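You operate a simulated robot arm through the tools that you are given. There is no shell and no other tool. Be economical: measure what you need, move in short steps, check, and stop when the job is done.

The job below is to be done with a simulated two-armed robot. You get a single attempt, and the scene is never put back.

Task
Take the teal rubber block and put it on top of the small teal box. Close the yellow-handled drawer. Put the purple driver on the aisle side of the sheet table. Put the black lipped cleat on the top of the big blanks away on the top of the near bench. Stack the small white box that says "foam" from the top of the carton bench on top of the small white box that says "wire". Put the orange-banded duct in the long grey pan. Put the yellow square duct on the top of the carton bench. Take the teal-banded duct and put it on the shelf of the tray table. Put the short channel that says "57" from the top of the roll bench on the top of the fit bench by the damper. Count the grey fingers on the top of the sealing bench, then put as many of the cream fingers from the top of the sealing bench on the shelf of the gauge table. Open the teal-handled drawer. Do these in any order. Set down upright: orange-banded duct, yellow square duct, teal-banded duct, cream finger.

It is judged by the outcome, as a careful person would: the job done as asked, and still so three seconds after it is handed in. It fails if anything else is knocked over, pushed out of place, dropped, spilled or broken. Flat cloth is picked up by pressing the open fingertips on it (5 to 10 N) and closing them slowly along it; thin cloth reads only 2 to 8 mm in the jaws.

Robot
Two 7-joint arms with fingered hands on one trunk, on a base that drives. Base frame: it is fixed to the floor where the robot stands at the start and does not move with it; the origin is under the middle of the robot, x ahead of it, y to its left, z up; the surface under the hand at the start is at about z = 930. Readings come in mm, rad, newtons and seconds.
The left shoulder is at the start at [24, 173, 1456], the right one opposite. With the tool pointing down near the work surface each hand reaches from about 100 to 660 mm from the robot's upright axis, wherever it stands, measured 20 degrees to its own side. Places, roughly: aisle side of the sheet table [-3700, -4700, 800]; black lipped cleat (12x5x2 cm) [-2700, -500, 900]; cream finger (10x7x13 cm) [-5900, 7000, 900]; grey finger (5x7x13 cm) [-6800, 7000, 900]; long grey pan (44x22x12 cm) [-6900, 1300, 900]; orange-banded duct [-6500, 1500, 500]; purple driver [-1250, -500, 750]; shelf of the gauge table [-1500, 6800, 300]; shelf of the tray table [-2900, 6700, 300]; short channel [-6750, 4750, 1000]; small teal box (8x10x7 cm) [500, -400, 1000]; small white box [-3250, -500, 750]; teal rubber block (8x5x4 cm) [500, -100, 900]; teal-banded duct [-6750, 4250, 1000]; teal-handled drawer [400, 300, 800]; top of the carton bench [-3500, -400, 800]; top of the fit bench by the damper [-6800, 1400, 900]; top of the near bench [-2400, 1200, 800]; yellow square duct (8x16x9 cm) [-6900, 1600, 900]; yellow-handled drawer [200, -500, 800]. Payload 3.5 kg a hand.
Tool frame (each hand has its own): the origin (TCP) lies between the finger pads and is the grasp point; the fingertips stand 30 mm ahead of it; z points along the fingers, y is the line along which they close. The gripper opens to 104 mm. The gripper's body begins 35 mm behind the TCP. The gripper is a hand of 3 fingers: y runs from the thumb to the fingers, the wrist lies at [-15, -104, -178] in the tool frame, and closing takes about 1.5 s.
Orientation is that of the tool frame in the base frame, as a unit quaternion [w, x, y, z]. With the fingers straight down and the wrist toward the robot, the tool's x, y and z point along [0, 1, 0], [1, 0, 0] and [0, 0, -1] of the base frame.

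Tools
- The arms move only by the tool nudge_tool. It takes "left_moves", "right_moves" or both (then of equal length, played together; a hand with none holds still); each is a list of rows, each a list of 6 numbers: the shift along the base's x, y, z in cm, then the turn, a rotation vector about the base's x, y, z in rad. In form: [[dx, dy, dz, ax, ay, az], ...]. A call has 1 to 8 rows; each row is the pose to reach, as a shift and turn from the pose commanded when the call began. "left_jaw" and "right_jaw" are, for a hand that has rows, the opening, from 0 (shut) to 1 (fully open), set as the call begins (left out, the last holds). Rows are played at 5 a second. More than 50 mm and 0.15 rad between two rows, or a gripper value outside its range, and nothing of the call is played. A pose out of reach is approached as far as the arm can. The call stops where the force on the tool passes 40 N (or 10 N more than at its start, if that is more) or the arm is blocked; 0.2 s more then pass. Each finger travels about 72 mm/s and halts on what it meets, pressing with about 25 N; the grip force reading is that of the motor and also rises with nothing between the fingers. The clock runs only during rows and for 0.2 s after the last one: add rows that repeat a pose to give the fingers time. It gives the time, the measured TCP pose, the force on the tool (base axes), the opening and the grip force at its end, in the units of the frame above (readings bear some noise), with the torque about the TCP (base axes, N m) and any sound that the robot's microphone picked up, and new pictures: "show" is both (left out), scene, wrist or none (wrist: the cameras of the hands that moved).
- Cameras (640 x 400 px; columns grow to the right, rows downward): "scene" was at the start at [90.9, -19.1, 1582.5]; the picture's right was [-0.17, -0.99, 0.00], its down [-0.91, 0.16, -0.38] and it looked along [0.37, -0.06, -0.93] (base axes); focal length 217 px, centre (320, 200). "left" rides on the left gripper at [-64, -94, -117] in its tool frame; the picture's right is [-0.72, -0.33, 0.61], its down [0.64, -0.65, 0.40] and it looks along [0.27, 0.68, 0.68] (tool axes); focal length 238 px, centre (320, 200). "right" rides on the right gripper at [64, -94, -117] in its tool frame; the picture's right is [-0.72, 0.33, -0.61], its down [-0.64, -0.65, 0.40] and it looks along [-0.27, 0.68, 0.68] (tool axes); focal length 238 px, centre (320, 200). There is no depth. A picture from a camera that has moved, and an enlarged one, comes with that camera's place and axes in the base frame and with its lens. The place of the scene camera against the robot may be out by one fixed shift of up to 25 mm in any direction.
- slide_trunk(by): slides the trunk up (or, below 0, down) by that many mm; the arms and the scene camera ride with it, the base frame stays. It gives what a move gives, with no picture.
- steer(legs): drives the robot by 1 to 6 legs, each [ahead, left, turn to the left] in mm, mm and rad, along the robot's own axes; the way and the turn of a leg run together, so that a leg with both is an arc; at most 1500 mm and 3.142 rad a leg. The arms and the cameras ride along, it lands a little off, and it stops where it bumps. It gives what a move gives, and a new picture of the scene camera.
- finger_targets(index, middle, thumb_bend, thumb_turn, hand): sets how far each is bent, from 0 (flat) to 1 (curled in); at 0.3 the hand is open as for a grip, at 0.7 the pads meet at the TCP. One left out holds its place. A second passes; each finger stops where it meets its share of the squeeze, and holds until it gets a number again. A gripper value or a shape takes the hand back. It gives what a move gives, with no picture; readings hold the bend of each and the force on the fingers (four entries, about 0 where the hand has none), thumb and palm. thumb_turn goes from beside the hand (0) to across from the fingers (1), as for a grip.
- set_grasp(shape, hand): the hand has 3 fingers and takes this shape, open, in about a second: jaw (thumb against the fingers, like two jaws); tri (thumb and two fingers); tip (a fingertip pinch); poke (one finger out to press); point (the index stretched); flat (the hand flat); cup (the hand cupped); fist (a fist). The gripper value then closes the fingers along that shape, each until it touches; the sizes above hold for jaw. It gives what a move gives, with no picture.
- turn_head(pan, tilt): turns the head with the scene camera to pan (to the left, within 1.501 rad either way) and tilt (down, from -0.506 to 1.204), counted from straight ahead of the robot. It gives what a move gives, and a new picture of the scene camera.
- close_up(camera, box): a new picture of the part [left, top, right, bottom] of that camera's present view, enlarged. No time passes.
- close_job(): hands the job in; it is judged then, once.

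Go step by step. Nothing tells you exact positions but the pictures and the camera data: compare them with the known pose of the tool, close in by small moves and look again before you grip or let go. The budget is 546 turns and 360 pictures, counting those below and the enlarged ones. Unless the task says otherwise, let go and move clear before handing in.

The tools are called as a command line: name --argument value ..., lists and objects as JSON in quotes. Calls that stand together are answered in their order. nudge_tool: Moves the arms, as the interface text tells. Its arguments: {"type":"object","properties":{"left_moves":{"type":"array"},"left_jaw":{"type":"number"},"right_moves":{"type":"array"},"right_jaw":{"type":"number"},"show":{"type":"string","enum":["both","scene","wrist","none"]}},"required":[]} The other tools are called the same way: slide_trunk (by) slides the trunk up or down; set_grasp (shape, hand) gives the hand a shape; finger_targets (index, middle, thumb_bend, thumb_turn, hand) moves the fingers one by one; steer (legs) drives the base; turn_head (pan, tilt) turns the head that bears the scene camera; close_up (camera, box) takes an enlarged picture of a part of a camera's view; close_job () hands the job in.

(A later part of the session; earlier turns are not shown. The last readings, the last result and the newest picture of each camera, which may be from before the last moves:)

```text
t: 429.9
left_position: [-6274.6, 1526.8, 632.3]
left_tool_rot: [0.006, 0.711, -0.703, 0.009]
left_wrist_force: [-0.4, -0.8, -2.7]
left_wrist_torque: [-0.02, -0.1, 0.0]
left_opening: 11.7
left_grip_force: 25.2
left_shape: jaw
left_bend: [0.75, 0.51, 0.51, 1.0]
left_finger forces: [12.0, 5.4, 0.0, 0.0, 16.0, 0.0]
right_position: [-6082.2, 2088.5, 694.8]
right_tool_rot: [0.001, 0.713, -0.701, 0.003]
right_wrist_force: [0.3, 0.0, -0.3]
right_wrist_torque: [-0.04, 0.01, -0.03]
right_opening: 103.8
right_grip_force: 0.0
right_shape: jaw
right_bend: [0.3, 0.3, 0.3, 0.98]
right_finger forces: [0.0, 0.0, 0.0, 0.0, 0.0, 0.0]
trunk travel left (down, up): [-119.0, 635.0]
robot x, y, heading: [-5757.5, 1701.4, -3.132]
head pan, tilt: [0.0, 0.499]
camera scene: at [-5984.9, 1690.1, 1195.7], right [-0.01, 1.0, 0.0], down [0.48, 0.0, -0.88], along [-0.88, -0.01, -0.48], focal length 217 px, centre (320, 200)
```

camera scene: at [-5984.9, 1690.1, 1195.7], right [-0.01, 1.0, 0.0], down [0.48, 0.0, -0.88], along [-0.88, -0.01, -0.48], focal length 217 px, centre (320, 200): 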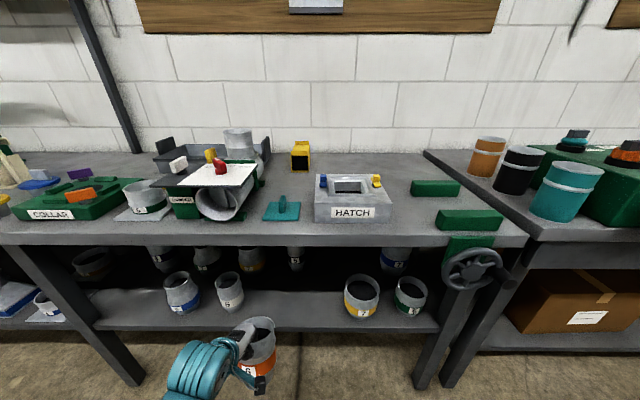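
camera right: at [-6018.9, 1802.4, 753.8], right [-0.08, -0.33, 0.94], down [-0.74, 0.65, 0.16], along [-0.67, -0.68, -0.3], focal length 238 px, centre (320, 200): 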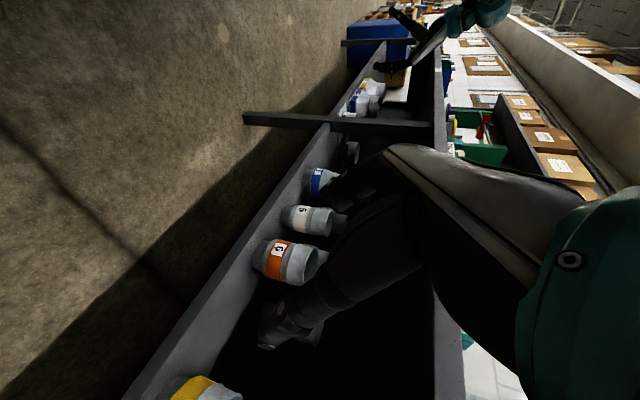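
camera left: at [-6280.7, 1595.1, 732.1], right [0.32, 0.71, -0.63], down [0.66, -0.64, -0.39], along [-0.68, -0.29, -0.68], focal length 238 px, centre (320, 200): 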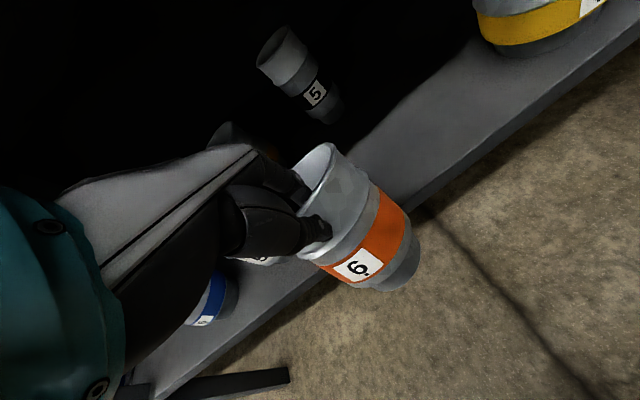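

The duct is out. I'll raise the trunk to look at the pan from above.

slide_trunk --by 450

turn_head --pan 0.4 --tilt 0.6

close_up --camera "scene" --box '[180, 100, 480, 290]'

```text
refused: 450 is not a number from -400 to 400
```

```text
t: 430.8
left_position: [-6274.3, 1527.7, 633.3]
left_tool_rot: [0.005, 0.712, -0.702, 0.009]
left_wrist_force: [-1.0, 0.0, -3.1]
left_wrist_torque: [0.01, -0.14, -0.02]
left_opening: 11.8
left_grip_force: 25.1
left_shape: jaw
left_bend: [0.75, 0.51, 0.51, 1.0]
left_finger forces: [11.9, 5.5, 0.1, 0.0, 16.1, 0.0]
right_position: [-6082.1, 2089.3, 696.5]
right_tool_rot: [0.001, 0.713, -0.702, 0.003]
right_wrist_force: [-1.0, -0.3, 0.2]
right_wrist_torque: [0.02, 0.0, 0.01]
right_opening: 103.6
right_grip_force: 0.0
right_shape: jaw
right_bend: [0.3, 0.3, 0.3, 0.98]
right_finger forces: [0.0, 0.0, 0.0, 0.1, 0.0, 0.1]
trunk travel left (down, up): [-119.0, 635.0]
robot x, y, heading: [-5757.8, 1701.6, -3.133]
head pan, tilt: [0.4, 0.6]
camera scene: at [-5975.2, 1655.8, 1186.6], right [-0.4, 0.92, 0.0], down [0.52, 0.22, -0.83], along [-0.76, -0.33, -0.56], focal length 217 px, centre (320, 200)
```

scene: 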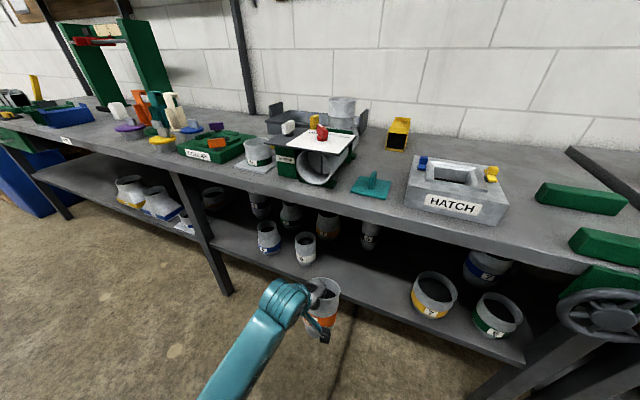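

```text
2.11 times, centred on (330, 195) of scene
camera zoom: at [-5975.2, 1655.8, 1186.6], right [-0.4, 0.92, 0.0], down [0.52, 0.22, -0.83], along [-0.76, -0.33, -0.56], focal length 457 px, centre (299, 210)
```

zoom: 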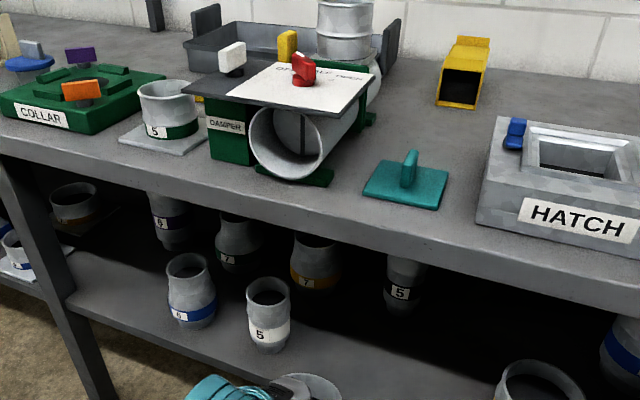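

The damper stands in front of the pan's right end, so I'll use the pan's left half. Raising the trunk for a better look.

slide_trunk --by 400

steer --legs '[[0, 350, 0]]'

turn_head --pan 0.1 --tilt 0.7

close_up --camera "scene" --box '[200, 90, 440, 250]'

```text
t: 434.6
left_position: [-6274.8, 1526.2, 1034.7]
left_tool_rot: [0.006, 0.712, -0.702, 0.009]
left_wrist_force: [-0.6, 0.2, -2.8]
left_wrist_torque: [0.05, -0.12, 0.03]
left_opening: 11.5
left_grip_force: 25.0
left_shape: jaw
left_bend: [0.75, 0.51, 0.51, 1.0]
left_finger forces: [11.9, 5.4, 0.0, 0.0, 16.0, 0.0]
right_position: [-6082.0, 2089.1, 1095.6]
right_tool_rot: [0.001, 0.713, -0.701, 0.003]
right_wrist_force: [0.1, 0.0, 0.1]
right_wrist_torque: [-0.04, 0.01, 0.0]
right_opening: 103.8
right_grip_force: 0.1
right_shape: jaw
right_bend: [0.3, 0.3, 0.3, 0.98]
right_finger forces: [0.0, 0.1, 0.1, 0.1, 0.1, 0.0]
trunk travel left (down, up): [-519.0, 235.0]
robot x, y, heading: [-5756.7, 1703.7, -3.131]
head pan, tilt: [0.4, 0.6]
```

```text
t: 436.9
left_position: [-6270.5, 1171.3, 1035.5]
left_tool_rot: [0.005, 0.711, -0.703, 0.009]
left_wrist_force: [0.3, 0.2, -4.1]
left_wrist_torque: [-0.02, -0.1, -0.01]
left_opening: 11.8
left_grip_force: 25.0
left_shape: jaw
left_bend: [0.75, 0.51, 0.51, 1.0]
left_finger forces: [12.0, 5.2, 0.0, 0.0, 15.5, 0.1]
right_position: [-6080.4, 1734.1, 1096.2]
right_tool_rot: [0.0, 0.713, -0.701, 0.003]
right_wrist_force: [-0.6, -0.2, 0.3]
right_wrist_torque: [0.01, 0.0, 0.02]
right_opening: 103.8
right_grip_force: 0.1
right_shape: jaw
right_bend: [0.3, 0.3, 0.3, 0.98]
right_finger forces: [0.1, 0.0, 0.0, 0.0, 0.0, 0.0]
trunk travel left (down, up): [-519.0, 235.0]
robot x, y, heading: [-5753.5, 1351.2, -3.135]
head pan, tilt: [0.4, 0.6]
camera scene: at [-5834.2, 1302.2, 1594.9], right [-0.4, 0.92, 0.0], down [0.52, 0.22, -0.82], along [-0.76, -0.33, -0.57], focal length 217 px, centre (320, 200)
```

scene: 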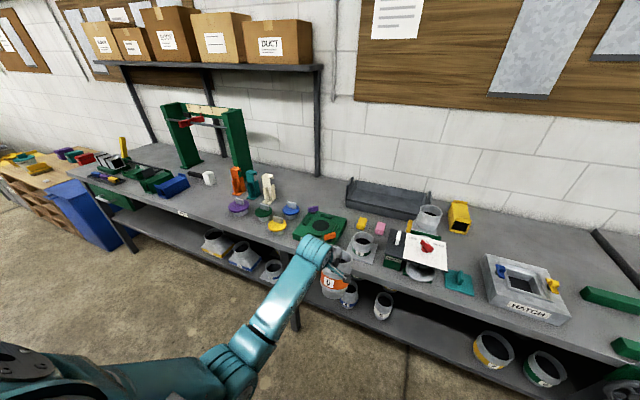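

```text
t: 437.7
left_position: [-6271.0, 1173.0, 1035.3]
left_tool_rot: [0.005, 0.711, -0.703, 0.01]
left_wrist_force: [0.4, -0.3, -3.2]
left_wrist_torque: [0.02, -0.12, -0.02]
left_opening: 11.8
left_grip_force: 24.6
left_shape: jaw
left_bend: [0.75, 0.51, 0.51, 1.0]
left_finger forces: [11.8, 5.2, 0.1, 0.0, 15.5, 0.0]
right_position: [-6078.9, 1735.2, 1096.0]
right_tool_rot: [0.001, 0.713, -0.701, 0.003]
right_wrist_force: [-0.1, 0.6, 1.1]
right_wrist_torque: [0.03, 0.03, 0.02]
right_opening: 103.8
right_grip_force: 0.0
right_shape: jaw
right_bend: [0.3, 0.3, 0.3, 0.98]
right_finger forces: [0.0, 0.0, 0.0, 0.0, 0.0, 0.0]
trunk travel left (down, up): [-519.0, 235.0]
robot x, y, heading: [-5756.1, 1349.1, -3.132]
head pan, tilt: [0.099, 0.7]
camera scene: at [-5837.5, 1328.8, 1586.3], right [-0.11, 0.99, 0.0], down [0.64, 0.07, -0.77], along [-0.76, -0.08, -0.64], focal length 217 px, centre (320, 200)
```

scene: 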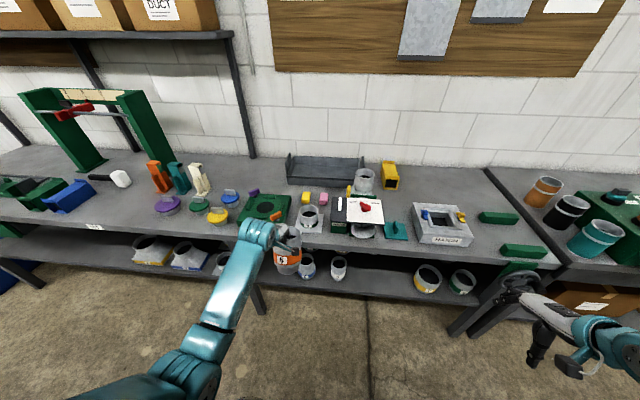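

```text
2.50 times, centred on (320, 170) of scene
camera zoom: at [-5837.5, 1328.8, 1586.3], right [-0.11, 0.99, 0.0], down [0.64, 0.07, -0.77], along [-0.76, -0.08, -0.64], focal length 542 px, centre (320, 275)
```

zoom: 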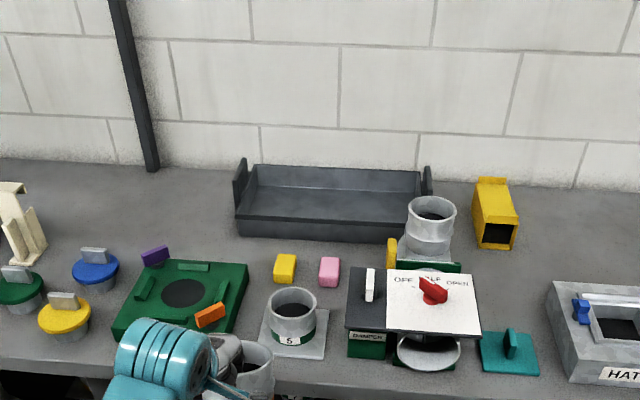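

The pan spans x≈-6840…-7040, y≈1030…1420 and is empty with a low front wall. I'll raise 100 mm, drive up to the bench with the duct above everything, and correct its slight tilt.

slide_trunk --by 110

steer --legs '[[0, -20, -0.01], [430, 0, 0]]'

nudge_tool --left_moves '[[-3, 0, 0, 0, 0.05, 0], [-6, 0, 0, 0, 0.1, 0], [-9, 0, 0, 0, 0.13, 0], [-12, 0, 0, 0, 0.13, 0]]' --show "both"

```text
t: 439.1
left_position: [-6270.1, 1172.3, 1143.6]
left_tool_rot: [0.005, 0.712, -0.703, 0.009]
left_wrist_force: [0.1, -0.4, -3.8]
left_wrist_torque: [0.01, -0.11, -0.02]
left_opening: 11.8
left_grip_force: 24.6
left_shape: jaw
left_bend: [0.75, 0.51, 0.51, 1.0]
left_finger forces: [11.8, 5.2, 0.0, 0.1, 15.6, 0.0]
right_position: [-6080.4, 1734.0, 1205.8]
right_tool_rot: [0.001, 0.713, -0.701, 0.004]
right_wrist_force: [0.0, 0.7, -0.3]
right_wrist_torque: [0.01, 0.01, 0.01]
right_opening: 103.7
right_grip_force: 0.1
right_shape: jaw
right_bend: [0.3, 0.3, 0.3, 0.98]
right_finger forces: [0.0, 0.1, 0.1, 0.0, 0.1, 0.0]
trunk travel left (down, up): [-629.0, 125.0]
robot x, y, heading: [-5757.3, 1350.7, -3.135]
head pan, tilt: [0.099, 0.7]
```

```text
t: 442.1
left_position: [-6689.7, 1187.2, 1144.5]
left_tool_rot: [0.006, 0.713, -0.701, 0.01]
left_wrist_force: [0.3, -0.2, -3.2]
left_wrist_torque: [0.02, -0.12, 0.04]
left_opening: 11.9
left_grip_force: 25.0
left_shape: jaw
left_bend: [0.75, 0.51, 0.51, 1.0]
left_finger forces: [11.8, 5.3, 0.0, 0.0, 15.6, 0.0]
right_position: [-6501.1, 1748.4, 1206.1]
right_tool_rot: [0.001, 0.715, -0.699, 0.002]
right_wrist_force: [0.5, 0.2, 0.1]
right_wrist_torque: [-0.01, 0.0, 0.0]
right_opening: 103.9
right_grip_force: 0.2
right_shape: jaw
right_bend: [0.3, 0.3, 0.3, 0.98]
right_finger forces: [0.0, 0.0, 0.0, 0.0, 0.1, 0.0]
trunk travel left (down, up): [-629.0, 125.0]
robot x, y, heading: [-6172.4, 1363.8, -3.126]
head pan, tilt: [0.099, 0.7]
camera scene: at [-6249.6, 1345.5, 1696.5], right [-0.11, 0.99, 0.0], down [0.64, 0.07, -0.76], along [-0.76, -0.09, -0.64], focal length 217 px, centre (320, 200)
```

scene: 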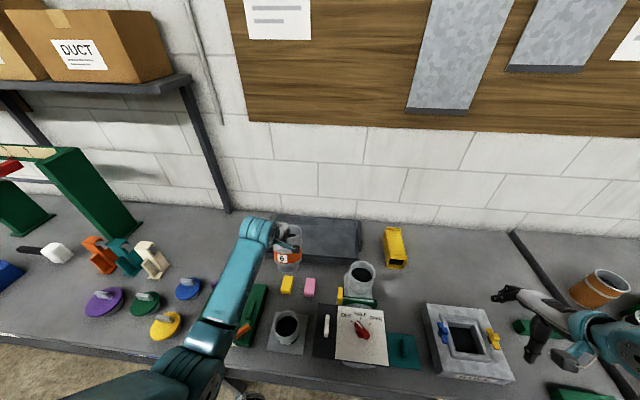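

```text
t: 443.1
left_position: [-6809.1, 1186.4, 1145.1]
left_tool_rot: [0.051, 0.713, -0.698, -0.037]
left_wrist_force: [-0.3, 0.0, -3.0]
left_wrist_torque: [0.01, -0.15, -0.01]
left_opening: 11.5
left_grip_force: 25.4
left_shape: jaw
left_bend: [0.75, 0.51, 0.51, 1.0]
left_finger forces: [12.1, 5.6, 0.0, 0.0, 16.6, 0.1]
right_position: [-6502.2, 1749.6, 1206.1]
right_tool_rot: [0.0, 0.715, -0.699, 0.004]
right_wrist_force: [0.1, -0.4, -0.2]
right_wrist_torque: [-0.03, -0.03, -0.01]
right_opening: 103.9
right_grip_force: 0.0
right_shape: jaw
right_bend: [0.3, 0.3, 0.3, 0.98]
right_finger forces: [0.1, 0.1, 0.1, 0.1, 0.0, 0.0]
trunk travel left (down, up): [-629.0, 125.0]
robot x, y, heading: [-6172.3, 1362.1, -3.12]
head pan, tilt: [0.099, 0.7]
camera scene: at [-6251.2, 1345.8, 1696.4], right [-0.11, 0.99, 0.0], down [0.64, 0.07, -0.76], along [-0.76, -0.09, -0.65], focal length 217 px, centre (320, 200)
camera left: at [-6703.7, 1253.6, 1247.3], right [0.23, 0.71, -0.66], down [0.61, -0.64, -0.47], along [-0.76, -0.3, -0.58], focal length 238 px, centre (320, 200)
```

scene: 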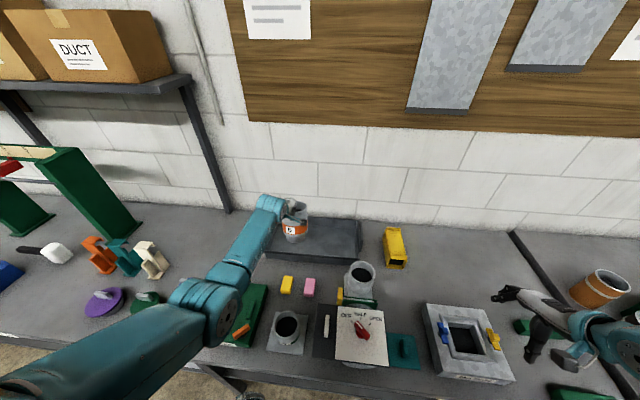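
left: 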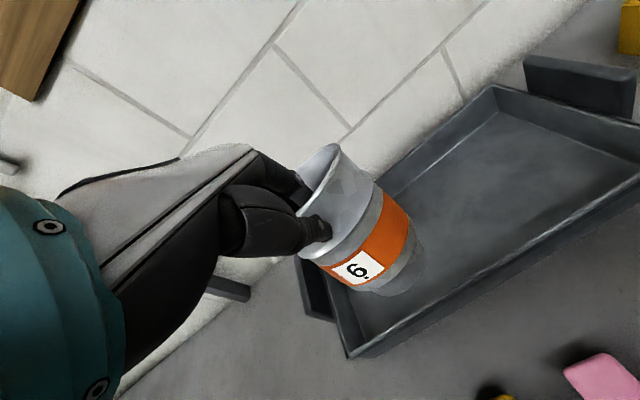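

Good position. I'll tilt the hand a bit more to make the duct upright, move it over the pan floor, and lower.

nudge_tool --left_moves '[[-2, 0, 0, 0, 0.06, 0], [-5, 0, 0, 0, 0.12, 0], [-7, 0, -2, 0, 0.12, 0], [-7, 0, -5, 0, 0.12, 0], [-7, 0, -8, 0, 0.12, 0], [-7, 0, -11, 0, 0.12, 0], [-7, 0, -11, 0, 0.12, 0]]' --show "both"

```text
t: 444.7
left_position: [-6825.6, 1171.1, 1072.5]
left_tool_rot: [0.093, 0.708, -0.695, -0.082]
left_wrist_force: [0.2, 0.1, -2.2]
left_wrist_torque: [0.02, -0.13, 0.01]
left_opening: 11.6
left_grip_force: 24.9
left_shape: jaw
left_bend: [0.75, 0.51, 0.51, 1.0]
left_finger forces: [11.0, 5.9, 0.1, 0.0, 16.1, 0.1]
left hand out of reach, approached as far as the arm can: row 3, 4, 5, 6, 7
right_position: [-6501.5, 1750.0, 1205.8]
right_tool_rot: [0.002, 0.715, -0.699, 0.002]
right_wrist_force: [-0.4, -1.1, 1.0]
right_wrist_torque: [0.0, 0.0, -0.03]
right_opening: 103.7
right_grip_force: 0.2
right_shape: jaw
right_bend: [0.3, 0.3, 0.3, 0.98]
right_finger forces: [0.0, 0.1, 0.0, 0.0, 0.1, 0.1]
trunk travel left (down, up): [-629.0, 125.0]
robot x, y, heading: [-6170.7, 1365.1, -3.132]
head pan, tilt: [0.099, 0.7]
camera scene: at [-6250.4, 1345.2, 1696.5], right [-0.11, 0.99, 0.0], down [0.64, 0.07, -0.76], along [-0.76, -0.09, -0.64], focal length 217 px, centre (320, 200)
camera left: at [-6707.1, 1238.0, 1162.3], right [0.15, 0.71, -0.68], down [0.55, -0.64, -0.54], along [-0.82, -0.29, -0.49], focal length 238 px, centre (320, 200)
```

scene: 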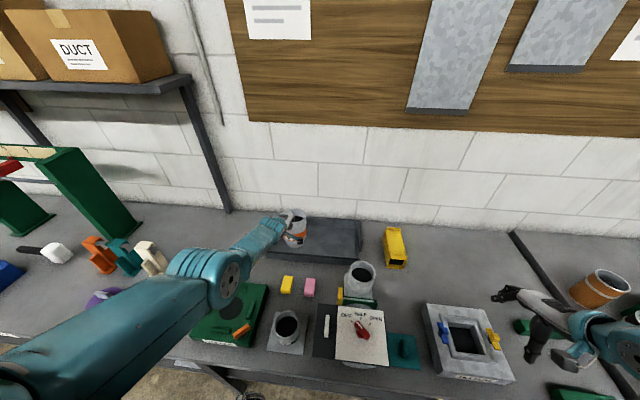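
left: 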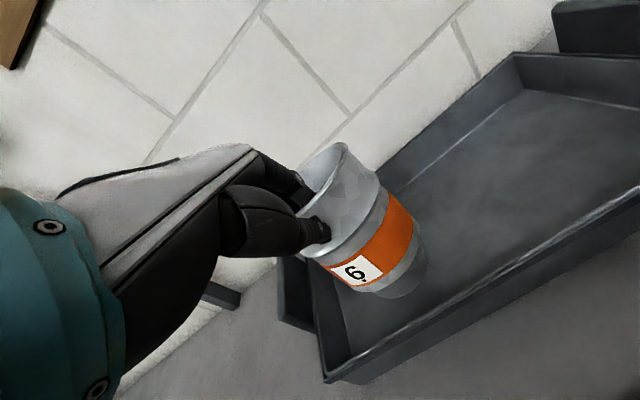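

At the arm's limit since the shoulder is high; I'll raise the hand while lowering the trunk to gain reach.

nudge_tool --left_moves '[[0, 0.5, 4, 0, 0, 0], [0, 1, 8, 0, 0, 0], [0, 1.4, 12, 0, 0, 0]]' --show "none"

slide_trunk --by -170

nudge_tool --left_moves '[[-1.5, 0, 0, 0, 0, 0], [-3, 0, 0, 0, 0, 0], [-5, 0, 0, 0, 0, 0], [-5, 0, 0, 0, 0, 0]]' --show "wrist"

```text
t: 445.5
left_position: [-6823.9, 1186.1, 1195.4]
left_tool_rot: [0.091, 0.709, -0.695, -0.08]
left_wrist_force: [-0.3, -0.1, -3.6]
left_wrist_torque: [-0.01, -0.23, 0.0]
left_opening: 11.4
left_grip_force: 25.1
left_shape: jaw
left_bend: [0.75, 0.51, 0.51, 1.0]
left_finger forces: [12.1, 5.4, 0.1, 0.1, 17.4, 0.0]
right_position: [-6500.8, 1749.5, 1207.0]
right_tool_rot: [0.0, 0.716, -0.698, 0.003]
right_wrist_force: [-0.1, -0.3, 0.2]
right_wrist_torque: [0.01, -0.01, -0.03]
right_opening: 103.8
right_grip_force: 0.0
right_shape: jaw
right_bend: [0.3, 0.3, 0.3, 0.98]
right_finger forces: [0.0, 0.1, 0.1, 0.1, 0.1, 0.0]
trunk travel left (down, up): [-629.0, 125.0]
robot x, y, heading: [-6174.9, 1365.5, -3.126]
head pan, tilt: [0.099, 0.7]
```

```text
t: 447.4
left_position: [-6828.5, 1185.9, 1026.1]
left_tool_rot: [0.091, 0.709, -0.694, -0.08]
left_wrist_force: [0.5, 0.1, -0.7]
left_wrist_torque: [0.0, -0.01, -0.01]
left_opening: 11.5
left_grip_force: 24.8
left_shape: jaw
left_bend: [0.75, 0.51, 0.51, 1.0]
left_finger forces: [10.0, 5.7, 0.1, 0.0, 15.2, 0.0]
right_position: [-6501.9, 1748.9, 1036.0]
right_tool_rot: [-0.001, 0.715, -0.699, 0.003]
right_wrist_force: [0.8, 0.2, 0.4]
right_wrist_torque: [-0.02, 0.0, -0.04]
right_opening: 103.9
right_grip_force: 0.0
right_shape: jaw
right_bend: [0.3, 0.3, 0.3, 0.98]
right_finger forces: [0.0, 0.1, 0.0, 0.0, 0.0, 0.0]
trunk travel left (down, up): [-459.0, 295.0]
robot x, y, heading: [-6173.2, 1365.8, -3.128]
head pan, tilt: [0.099, 0.7]
```

```text
t: 448.4
left_position: [-6878.1, 1185.4, 1027.3]
left_tool_rot: [0.092, 0.709, -0.694, -0.08]
left_wrist_force: [0.3, 0.2, -0.2]
left_wrist_torque: [0.04, 0.05, 0.0]
left_opening: 11.6
left_grip_force: 25.0
left_shape: jaw
left_bend: [0.75, 0.51, 0.51, 1.0]
left_finger forces: [9.9, 5.7, 0.1, 0.0, 15.2, 0.0]
right_position: [-6500.6, 1748.9, 1034.9]
right_tool_rot: [0.0, 0.715, -0.699, 0.003]
right_wrist_force: [-0.1, -0.1, 0.6]
right_wrist_torque: [0.01, 0.01, 0.01]
right_opening: 103.7
right_grip_force: 0.0
right_shape: jaw
right_bend: [0.3, 0.3, 0.3, 0.98]
right_finger forces: [0.0, 0.0, 0.1, 0.0, 0.1, 0.0]
trunk travel left (down, up): [-459.0, 295.0]
robot x, y, heading: [-6174.3, 1365.2, -3.129]
head pan, tilt: [0.099, 0.7]
camera left: at [-6759.4, 1253.2, 1117.4], right [0.15, 0.71, -0.68], down [0.55, -0.64, -0.54], along [-0.82, -0.3, -0.49], focal length 238 px, centre (320, 200)
```

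left: 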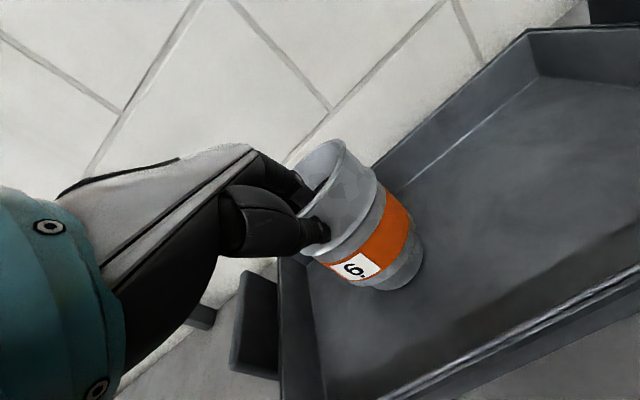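

The weight reading vanished, so the duct is already standing on the pan floor. I'll press 3 mm to confirm, then release.

nudge_tool --left_moves '[[0, 0, -0.3, 0, 0, 0], [0, 0, -0.3, 0, 0, 0]]' --show "none"

close_up --camera "scene" --box '[220, 170, 420, 290]'

```text
t: 449.0
left_position: [-6878.7, 1186.7, 1023.9]
left_tool_rot: [0.093, 0.709, -0.694, -0.08]
left_wrist_force: [0.5, 0.4, 1.0]
left_wrist_torque: [0.03, 0.06, -0.03]
left_opening: 11.4
left_grip_force: 25.7
left_shape: jaw
left_bend: [0.75, 0.51, 0.51, 1.0]
left_finger forces: [9.9, 5.5, 0.1, 0.0, 16.1, 0.0]
right_position: [-6500.7, 1749.0, 1036.1]
right_tool_rot: [0.001, 0.715, -0.699, 0.003]
right_wrist_force: [0.2, 0.3, -0.4]
right_wrist_torque: [-0.04, 0.01, -0.03]
right_opening: 103.7
right_grip_force: 0.0
right_shape: jaw
right_bend: [0.3, 0.3, 0.3, 0.98]
right_finger forces: [0.1, 0.0, 0.0, 0.1, 0.0, 0.0]
trunk travel left (down, up): [-459.0, 295.0]
robot x, y, heading: [-6174.1, 1363.9, -3.121]
head pan, tilt: [0.099, 0.7]
```

```text
3.20 times, centred on (320, 230) of scene
camera zoom: at [-6264.2, 1345.3, 1526.1], right [-0.11, 0.99, 0.0], down [0.64, 0.07, -0.77], along [-0.76, -0.09, -0.64], focal length 694 px, centre (320, 104)
```

zoom: 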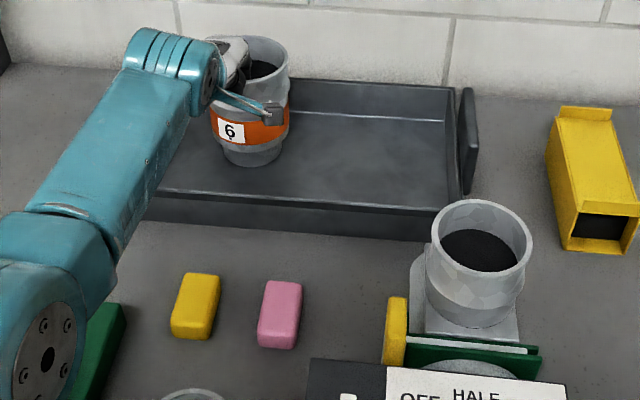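

It stands in the pan. A little more pressing to make sure it sits flat.

nudge_tool --left_moves '[[0, 0, -0.3, 0, 0, 0], [0, 0, -0.6, 0, 0, 0]]' --show "none"

nudge_tool --left_moves '[[0, 0, -0.3, 0, 0, 0], [0, 0, -0.6, 0, 0, 0]]' --show "wrist"

```text
t: 449.6
left_position: [-6879.4, 1186.2, 1019.5]
left_tool_rot: [0.095, 0.709, -0.694, -0.083]
left_wrist_force: [2.8, -0.4, 9.6]
left_wrist_torque: [-0.01, 0.21, -0.03]
left_opening: 11.7
left_grip_force: 25.2
left_shape: jaw
left_bend: [0.75, 0.51, 0.51, 1.0]
left_finger forces: [10.0, 5.9, 0.0, 0.0, 18.5, 0.0]
right_position: [-6499.0, 1749.4, 1036.7]
right_tool_rot: [0.001, 0.715, -0.699, 0.003]
right_wrist_force: [-0.4, 0.2, -0.2]
right_wrist_torque: [-0.02, -0.02, -0.01]
right_opening: 104.0
right_grip_force: 0.2
right_shape: jaw
right_bend: [0.3, 0.3, 0.3, 0.98]
right_finger forces: [0.0, 0.0, 0.0, 0.0, 0.1, 0.0]
trunk travel left (down, up): [-459.0, 295.0]
robot x, y, heading: [-6169.7, 1365.6, -3.125]
head pan, tilt: [0.099, 0.7]
```

```text
t: 450.2
left_position: [-6877.6, 1187.6, 1015.7]
left_tool_rot: [0.097, 0.709, -0.694, -0.084]
left_wrist_force: [3.8, 0.8, 24.4]
left_wrist_torque: [-0.06, 0.6, -0.01]
left_opening: 13.3
left_grip_force: 25.0
left_shape: jaw
left_bend: [0.75, 0.49, 0.53, 1.0]
left_finger forces: [11.3, 7.6, 0.1, 0.0, 21.6, 0.0]
right_position: [-6497.8, 1749.6, 1035.7]
right_tool_rot: [0.002, 0.715, -0.699, 0.003]
right_wrist_force: [-0.4, -0.5, 0.1]
right_wrist_torque: [0.05, 0.0, 0.01]
right_opening: 103.8
right_grip_force: 0.0
right_shape: jaw
right_bend: [0.3, 0.3, 0.3, 0.98]
right_finger forces: [0.1, 0.0, 0.1, 0.1, 0.0, 0.0]
trunk travel left (down, up): [-459.0, 295.0]
robot x, y, heading: [-6171.6, 1364.8, -3.128]
head pan, tilt: [0.099, 0.7]
camera left: at [-6758.8, 1254.1, 1105.4], right [0.14, 0.71, -0.69], down [0.54, -0.64, -0.55], along [-0.83, -0.29, -0.48], focal length 238 px, centre (320, 200)
```

left: 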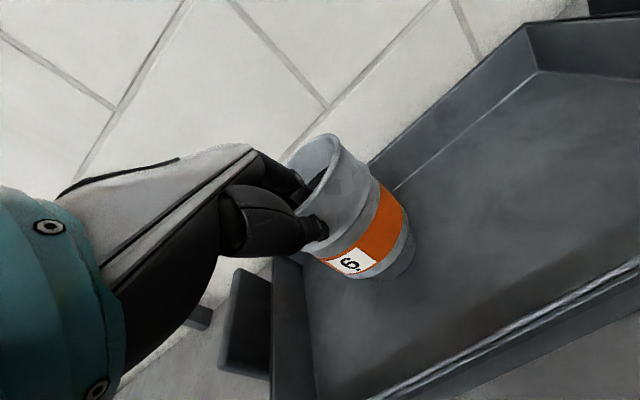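

Seated. Release with a modest opening and lift out.

nudge_tool --left_moves '[[0, 0, 0.8, 0, 0, 0], [0, 0, 0.8, 0, 0, 0], [0, 0, 0.8, 0, 0, 0], [0, 0, 0.8, 0, 0, 0]]' --left_jaw 0.45 --show "none"

nudge_tool --left_moves '[[0.2, 0, 1.5, 0, 0, 0], [0.6, 0, 4, 0, 0, 0], [1, 0, 7, 0, 0, 0], [1, 0, 11, 0, 0, 0]]' --show "scene"

close_up --camera "scene" --box '[220, 170, 420, 290]'

```text
t: 451.2
left_position: [-6877.6, 1186.0, 1017.7]
left_tool_rot: [0.091, 0.709, -0.694, -0.078]
left_wrist_force: [-0.4, 0.7, 0.5]
left_wrist_torque: [0.05, 0.01, -0.02]
left_opening: 47.1
left_grip_force: 0.0
left_shape: jaw
left_bend: [0.74, 0.46, 0.71, 1.0]
left_finger forces: [0.0, 0.3, 0.1, 0.1, 0.0, 0.0]
right_position: [-6501.2, 1749.7, 1035.8]
right_tool_rot: [0.0, 0.715, -0.699, 0.003]
right_wrist_force: [0.3, -1.1, -1.1]
right_wrist_torque: [-0.02, 0.01, 0.01]
right_opening: 103.7
right_grip_force: 0.1
right_shape: jaw
right_bend: [0.3, 0.3, 0.3, 0.98]
right_finger forces: [0.0, 0.1, 0.1, 0.1, 0.0, 0.1]
trunk travel left (down, up): [-459.0, 295.0]
robot x, y, heading: [-6174.5, 1364.5, -3.13]
head pan, tilt: [0.099, 0.7]
```

```text
t: 452.2
left_position: [-6866.5, 1185.2, 1129.2]
left_tool_rot: [0.092, 0.709, -0.694, -0.08]
left_wrist_force: [0.1, -0.2, -0.7]
left_wrist_torque: [-0.01, -0.02, 0.04]
left_opening: 46.9
left_grip_force: 0.1
left_shape: jaw
left_bend: [0.74, 0.47, 0.71, 1.0]
left_finger forces: [0.0, 0.1, 0.1, 0.0, 0.0, 0.1]
right_position: [-6501.6, 1750.5, 1036.2]
right_tool_rot: [0.001, 0.715, -0.699, 0.002]
right_wrist_force: [0.6, -0.1, 0.4]
right_wrist_torque: [-0.01, 0.01, 0.03]
right_opening: 103.8
right_grip_force: 0.2
right_shape: jaw
right_bend: [0.3, 0.3, 0.3, 0.98]
right_finger forces: [0.1, 0.0, 0.0, 0.1, 0.1, 0.1]
trunk travel left (down, up): [-459.0, 295.0]
robot x, y, heading: [-6172.4, 1362.3, -3.127]
head pan, tilt: [0.099, 0.7]
camera scene: at [-6264.3, 1345.5, 1526.1], right [-0.11, 0.99, 0.0], down [0.64, 0.07, -0.77], along [-0.76, -0.09, -0.64], focal length 217 px, centre (320, 200)
```

scene: 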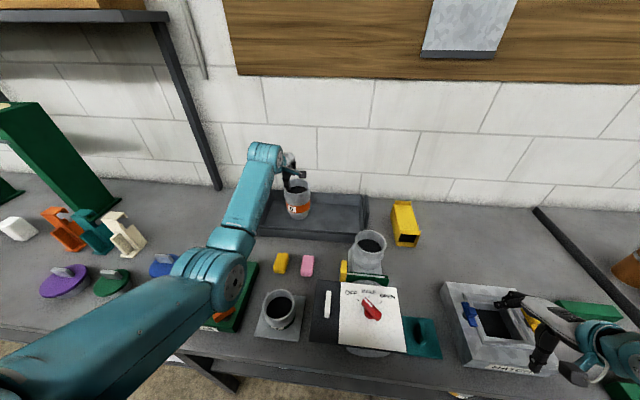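

```text
3.20 times, centred on (320, 230) of scene
camera zoom: at [-6264.3, 1345.5, 1526.1], right [-0.11, 0.99, 0.0], down [0.64, 0.07, -0.77], along [-0.76, -0.09, -0.64], focal length 694 px, centre (320, 104)
```

zoom: 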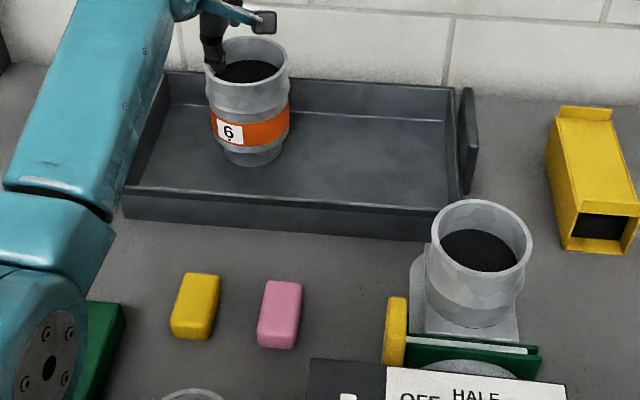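

The orange-banded duct stands upright in the pan. Next the yellow square duct at the back, centre ≈ [-6865,1592], about 80 mm wide: I'll retract the left hand, and turn the right hand sideways and pitched to straddle it.

nudge_tool --left_moves '[[4, 0, 2, 0, 0, 0], [8, 0, 3, 0, -0.07, 0], [12, 0, 3, 0, -0.14, 0], [16, 0, 3, 0, -0.18, 0], [20, 0, 3, 0, -0.18, 0], [24, 0, 3, 0, -0.18, 0], [27, 0, 3, 0, -0.18, 0]]' --right_moves '[[0, 0, 4, 0, 0, 0.12], [0, 0, 7, 0, 0, 0.24], [0, 0, 10, 0, 0, 0.36], [0, 0, 12, 0, 0, 0.48], [0, 0, 14, 0, 0, 0.6], [0, 0, 14, 0, 0, 0.72], [0, 0, 14, 0, 0, 0.84]]' --show "none"

nudge_tool --right_moves '[[0, 0, 0, 0, 0, 0.13], [0, 0, 0, 0, 0, 0.26], [0, 0, 0, 0, 0, 0.39], [0, 0, 0, 0, 0, 0.52], [0, 0, 0, 0, 0, 0.62]]' --show "none"

nudge_tool --right_moves '[[0, 0, 0, 0.011, 0.13, 0], [0, 0, 0, 0.022, 0.26, 0], [0, 0, 0, 0.033, 0.39, 0], [0, 0, 0, 0.045, 0.52, 0], [0, 0, 0, 0.056, 0.65, 0], [0, 0, 0, 0.068, 0.78, 0]]' --show "scene"

```text
t: 453.8
left_position: [-6596.9, 1185.7, 1158.8]
left_tool_rot: [0.031, 0.714, -0.7, -0.016]
left_wrist_force: [0.1, -0.8, 0.1]
left_wrist_torque: [0.02, 0.02, 0.0]
left_opening: 46.6
left_grip_force: 0.1
left_shape: jaw
left_bend: [0.74, 0.47, 0.71, 1.0]
left_finger forces: [0.0, 0.0, 0.0, 0.0, 0.0, 0.1]
right_position: [-6499.2, 1749.0, 1176.0]
right_tool_rot: [-0.001, 0.938, -0.346, 0.004]
right_wrist_force: [0.6, -0.1, 0.0]
right_wrist_torque: [-0.01, -0.02, -0.02]
right_opening: 103.7
right_grip_force: 0.1
right_shape: jaw
right_bend: [0.3, 0.3, 0.3, 0.98]
right_finger forces: [0.0, 0.0, 0.1, 0.1, 0.1, 0.0]
trunk travel left (down, up): [-459.0, 295.0]
robot x, y, heading: [-6177.4, 1365.2, -3.127]
head pan, tilt: [0.099, 0.7]
```

```text
t: 455.0
left_position: [-6597.3, 1186.0, 1158.4]
left_tool_rot: [0.031, 0.714, -0.699, -0.015]
left_wrist_force: [1.0, 0.0, 0.1]
left_wrist_torque: [-0.02, -0.04, 0.01]
left_opening: 47.1
left_grip_force: 0.0
left_shape: jaw
left_bend: [0.74, 0.47, 0.71, 1.0]
left_finger forces: [0.0, 0.1, 0.0, 0.0, 0.0, 0.0]
right_position: [-6501.8, 1750.1, 1176.3]
right_tool_rot: [-0.002, 0.999, -0.042, 0.003]
right_wrist_force: [0.5, 0.1, 0.2]
right_wrist_torque: [0.0, 0.03, 0.03]
right_opening: 104.0
right_grip_force: 0.0
right_shape: jaw
right_bend: [0.3, 0.3, 0.3, 0.98]
right_finger forces: [0.0, 0.1, 0.0, 0.0, 0.1, 0.1]
trunk travel left (down, up): [-459.0, 295.0]
robot x, y, heading: [-6172.2, 1367.8, -3.129]
head pan, tilt: [0.099, 0.7]
```

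```text
t: 456.4
left_position: [-6597.3, 1185.5, 1158.9]
left_tool_rot: [0.03, 0.714, -0.699, -0.016]
left_wrist_force: [0.1, 0.2, 0.9]
left_wrist_torque: [0.0, -0.03, -0.01]
left_opening: 47.0
left_grip_force: 0.1
left_shape: jaw
left_bend: [0.74, 0.47, 0.71, 1.0]
left_finger forces: [0.1, 0.0, 0.0, 0.0, 0.0, 0.0]
right_position: [-6500.4, 1749.5, 1176.5]
right_tool_rot: [-0.018, 0.924, -0.041, -0.38]
right_wrist_force: [0.3, -0.5, -0.6]
right_wrist_torque: [0.0, 0.0, -0.01]
right_opening: 103.8
right_grip_force: 0.1
right_shape: jaw
right_bend: [0.3, 0.3, 0.3, 0.98]
right_finger forces: [0.0, 0.0, 0.0, 0.0, 0.0, 0.0]
trunk travel left (down, up): [-459.0, 295.0]
robot x, y, heading: [-6171.6, 1363.7, -3.126]
head pan, tilt: [0.099, 0.7]
camera scene: at [-6264.0, 1345.1, 1526.1], right [-0.11, 0.99, 0.0], down [0.64, 0.07, -0.77], along [-0.76, -0.09, -0.64], focal length 217 px, centre (320, 200)
```

scene: 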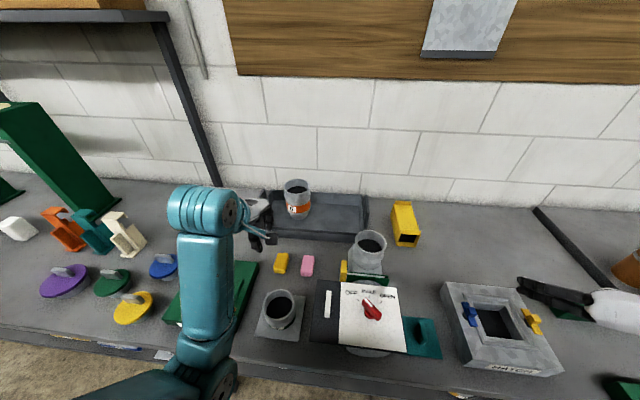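

Orientation is right. Move the base slightly, lower the trunk, and bring the hand to a pre-grasp point behind and above the yellow duct.

steer --legs '[[30, -110, 0]]'

slide_trunk --by -110

nudge_tool --right_moves '[[-3, -3, 0.5, 0, 0, 0], [-6, -7, 1, 0, 0, 0], [-9, -11, 1, 0, 0, 0], [-12, -15, 1, 0, 0, 0], [-15, -19, 1, 0, 0, 0], [-18, -23, 1, 0, 0, 0], [-21, -26.5, 1, 0, 0, 0]]' --show "both"

```text
t: 457.6
left_position: [-6629.5, 1297.5, 1158.4]
left_tool_rot: [0.029, 0.714, -0.699, -0.015]
left_wrist_force: [0.4, 0.3, 0.5]
left_wrist_torque: [0.05, 0.04, -0.01]
left_opening: 46.8
left_grip_force: 0.0
left_shape: jaw
left_bend: [0.74, 0.47, 0.71, 1.0]
left_finger forces: [0.1, 0.0, 0.0, 0.1, 0.0, 0.0]
right_position: [-6533.1, 1861.2, 1174.7]
right_tool_rot: [-0.018, 0.925, -0.042, -0.378]
right_wrist_force: [0.1, 0.3, 0.1]
right_wrist_torque: [-0.01, 0.0, 0.0]
right_opening: 103.9
right_grip_force: 0.1
right_shape: jaw
right_bend: [0.3, 0.3, 0.3, 0.98]
right_finger forces: [0.1, 0.0, 0.0, 0.0, 0.1, 0.0]
trunk travel left (down, up): [-459.0, 295.0]
robot x, y, heading: [-6208.5, 1474.2, -3.125]
head pan, tilt: [0.099, 0.7]
camera scene: at [-6296.7, 1457.2, 1526.0], right [-0.12, 0.99, 0.0], down [0.64, 0.07, -0.76], along [-0.76, -0.09, -0.64], focal length 217 px, centre (320, 200)
```

scene: 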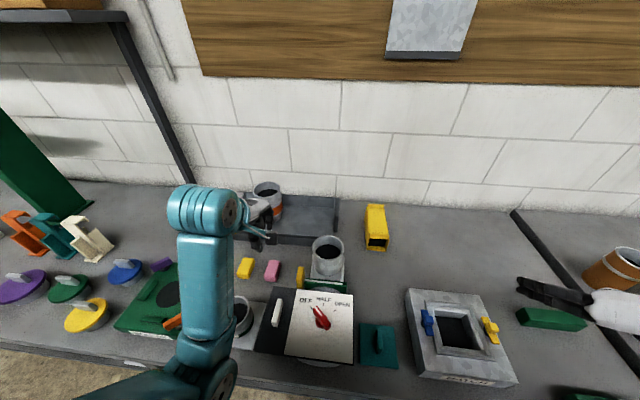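

```text
t: 459.1
left_position: [-6629.7, 1296.6, 1049.1]
left_tool_rot: [0.03, 0.714, -0.699, -0.016]
left_wrist_force: [0.1, 0.1, -0.2]
left_wrist_torque: [-0.02, 0.03, -0.02]
left_opening: 46.8
left_grip_force: 0.2
left_shape: jaw
left_bend: [0.74, 0.47, 0.71, 1.0]
left_finger forces: [0.0, 0.1, 0.0, 0.0, 0.0, 0.0]
right_position: [-6532.6, 1862.0, 1065.8]
right_tool_rot: [-0.018, 0.924, -0.041, -0.379]
right_wrist_force: [-0.1, -0.2, -0.2]
right_wrist_torque: [0.0, -0.03, 0.02]
right_opening: 103.9
right_grip_force: 0.0
right_shape: jaw
right_bend: [0.3, 0.3, 0.3, 0.98]
right_finger forces: [0.0, 0.1, 0.0, 0.0, 0.0, 0.0]
trunk travel left (down, up): [-349.0, 405.0]
robot x, y, heading: [-6204.6, 1473.9, -3.126]
head pan, tilt: [0.099, 0.7]
```

```text
refused: row 2 steps farther than a row can; nothing moved
```

nudge_tool --right_moves '[[-2.5, -3.3, 0.5, 0, 0, 0], [-5, -6.6, 1, 0, 0, 0], [-8, -10, 1, 0, 0, 0], [-11, -13.5, 1, 0, 0, 0], [-14, -17, 1, 0, 0, 0], [-17, -20.5, 1, 0, 0, 0], [-20, -24, 1, 0, 0, 0], [-22.5, -27, 1, 0, 0, 0]]' --show "both"

```text
t: 460.9
left_position: [-6630.4, 1295.0, 1047.5]
left_tool_rot: [0.03, 0.714, -0.699, -0.015]
left_wrist_force: [0.8, 0.3, 0.4]
left_wrist_torque: [0.02, -0.03, -0.02]
left_opening: 46.6
left_grip_force: 0.1
left_shape: jaw
left_bend: [0.74, 0.47, 0.71, 1.0]
left_finger forces: [0.1, 0.1, 0.0, 0.0, 0.1, 0.0]
right_position: [-6759.5, 1592.4, 1077.3]
right_tool_rot: [-0.018, 0.924, -0.041, -0.379]
right_wrist_force: [-0.7, -1.2, -0.3]
right_wrist_torque: [0.01, 0.0, 0.02]
right_opening: 103.9
right_grip_force: 0.1
right_shape: jaw
right_bend: [0.3, 0.3, 0.3, 0.98]
right_finger forces: [0.0, 0.0, 0.0, 0.1, 0.0, 0.1]
trunk travel left (down, up): [-349.0, 405.0]
robot x, y, heading: [-6202.8, 1478.0, -3.122]
head pan, tilt: [0.099, 0.7]
camera scene: at [-6322.9, 1455.4, 1415.1], right [-0.12, 0.99, 0.0], down [0.64, 0.07, -0.76], along [-0.76, -0.09, -0.64], focal length 217 px, centre (320, 200)
camera right: at [-6622.7, 1673.1, 1115.6], right [-0.11, -0.32, 0.94], down [-0.68, 0.72, 0.16], along [-0.73, -0.62, -0.3], focal length 238 px, centre (320, 200)
```

scene: 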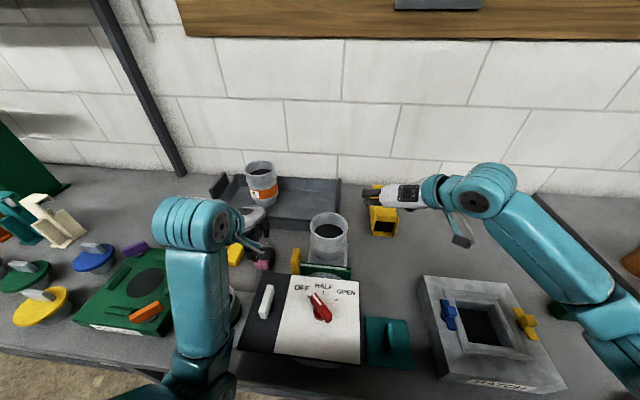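
right: 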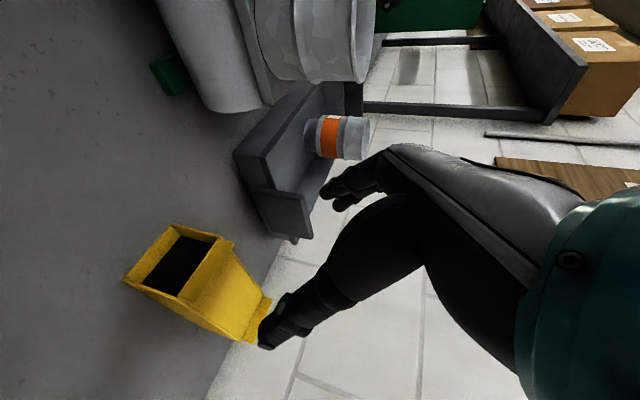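

The duct's axis runs along x at y≈1608, with its top near z 950. I'll adjust sideways and yaw, come closer, and re-check.

nudge_tool --right_moves '[[-1.5, 0.8, -2, 0, 0, 0.04], [-4, 1.6, -4.5, 0, 0, 0.08], [-4, 1.6, -4.5, 0, 0, 0.08]]' --show "wrist"

close_up --camera "scene" --box '[330, 150, 490, 270]'

```text
t: 461.7
left_position: [-6630.6, 1296.6, 1049.3]
left_tool_rot: [0.031, 0.714, -0.699, -0.016]
left_wrist_force: [-0.3, 0.9, 0.0]
left_wrist_torque: [0.0, 0.0, 0.0]
left_opening: 47.0
left_grip_force: 0.0
left_shape: jaw
left_bend: [0.74, 0.47, 0.71, 1.0]
left_finger forces: [0.0, 0.1, 0.0, 0.0, 0.1, 0.0]
right_position: [-6799.1, 1608.6, 1031.6]
right_tool_rot: [-0.002, 0.925, -0.004, -0.38]
right_wrist_force: [0.1, -0.9, 0.5]
right_wrist_torque: [0.01, -0.02, 0.02]
right_opening: 104.0
right_grip_force: 0.1
right_shape: jaw
right_bend: [0.3, 0.3, 0.3, 0.98]
right_finger forces: [0.1, 0.1, 0.0, 0.0, 0.1, 0.0]
trunk travel left (down, up): [-349.0, 405.0]
robot x, y, heading: [-6205.9, 1477.8, -3.128]
head pan, tilt: [0.099, 0.7]
camera right: at [-6670.3, 1700.4, 1070.3], right [-0.08, -0.33, 0.94], down [-0.73, 0.66, 0.16], along [-0.67, -0.68, -0.3], focal length 238 px, centre (320, 200)
```

right: 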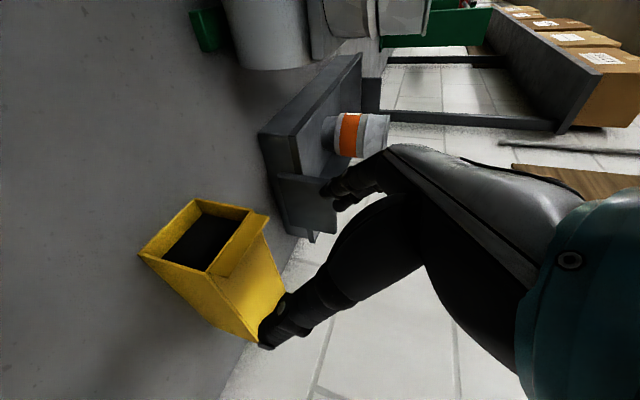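

```text
3.33 times, centred on (410, 210) of scene
camera zoom: at [-6322.2, 1455.9, 1415.2], right [-0.12, 0.99, 0.0], down [0.64, 0.07, -0.77], along [-0.76, -0.09, -0.64], focal length 723 px, centre (20, 167)
```

zoom: 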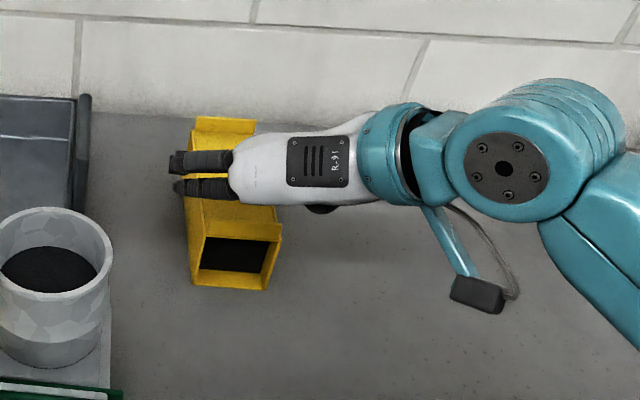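

Fingers straddle the duct (top z≈953). Advancing along the approach.

nudge_tool --right_moves '[[-2.5, 0, -2.5, 0, 0, 0], [-5, 0, -5, 0, 0, 0], [-7, 0, -7, 0, 0, 0], [-7, 0, -7, 0, 0, 0]]' --show "wrist"

```text
t: 462.7
left_position: [-6630.0, 1296.7, 1048.3]
left_tool_rot: [0.031, 0.714, -0.699, -0.016]
left_wrist_force: [0.0, -0.1, -0.1]
left_wrist_torque: [0.0, 0.03, -0.01]
left_opening: 46.9
left_grip_force: 0.1
left_shape: jaw
left_bend: [0.74, 0.47, 0.71, 1.0]
left_finger forces: [0.0, 0.1, 0.0, 0.0, 0.0, 0.0]
right_position: [-6869.4, 1608.9, 958.2]
right_tool_rot: [-0.002, 0.925, -0.004, -0.379]
right_wrist_force: [0.2, -0.8, 0.2]
right_wrist_torque: [-0.01, 0.02, -0.05]
right_opening: 103.9
right_grip_force: 0.0
right_shape: jaw
right_bend: [0.3, 0.3, 0.3, 0.98]
right_finger forces: [0.1, 0.0, 0.0, 0.0, 0.1, 0.0]
trunk travel left (down, up): [-349.0, 405.0]
robot x, y, heading: [-6204.2, 1476.3, -3.126]
head pan, tilt: [0.099, 0.7]
camera right: at [-6740.2, 1701.1, 997.5], right [-0.09, -0.33, 0.94], down [-0.73, 0.66, 0.16], along [-0.67, -0.68, -0.3], focal length 238 px, centre (320, 200)
```

right: 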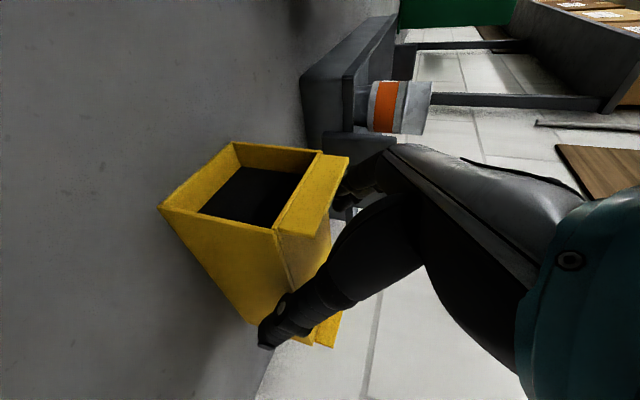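

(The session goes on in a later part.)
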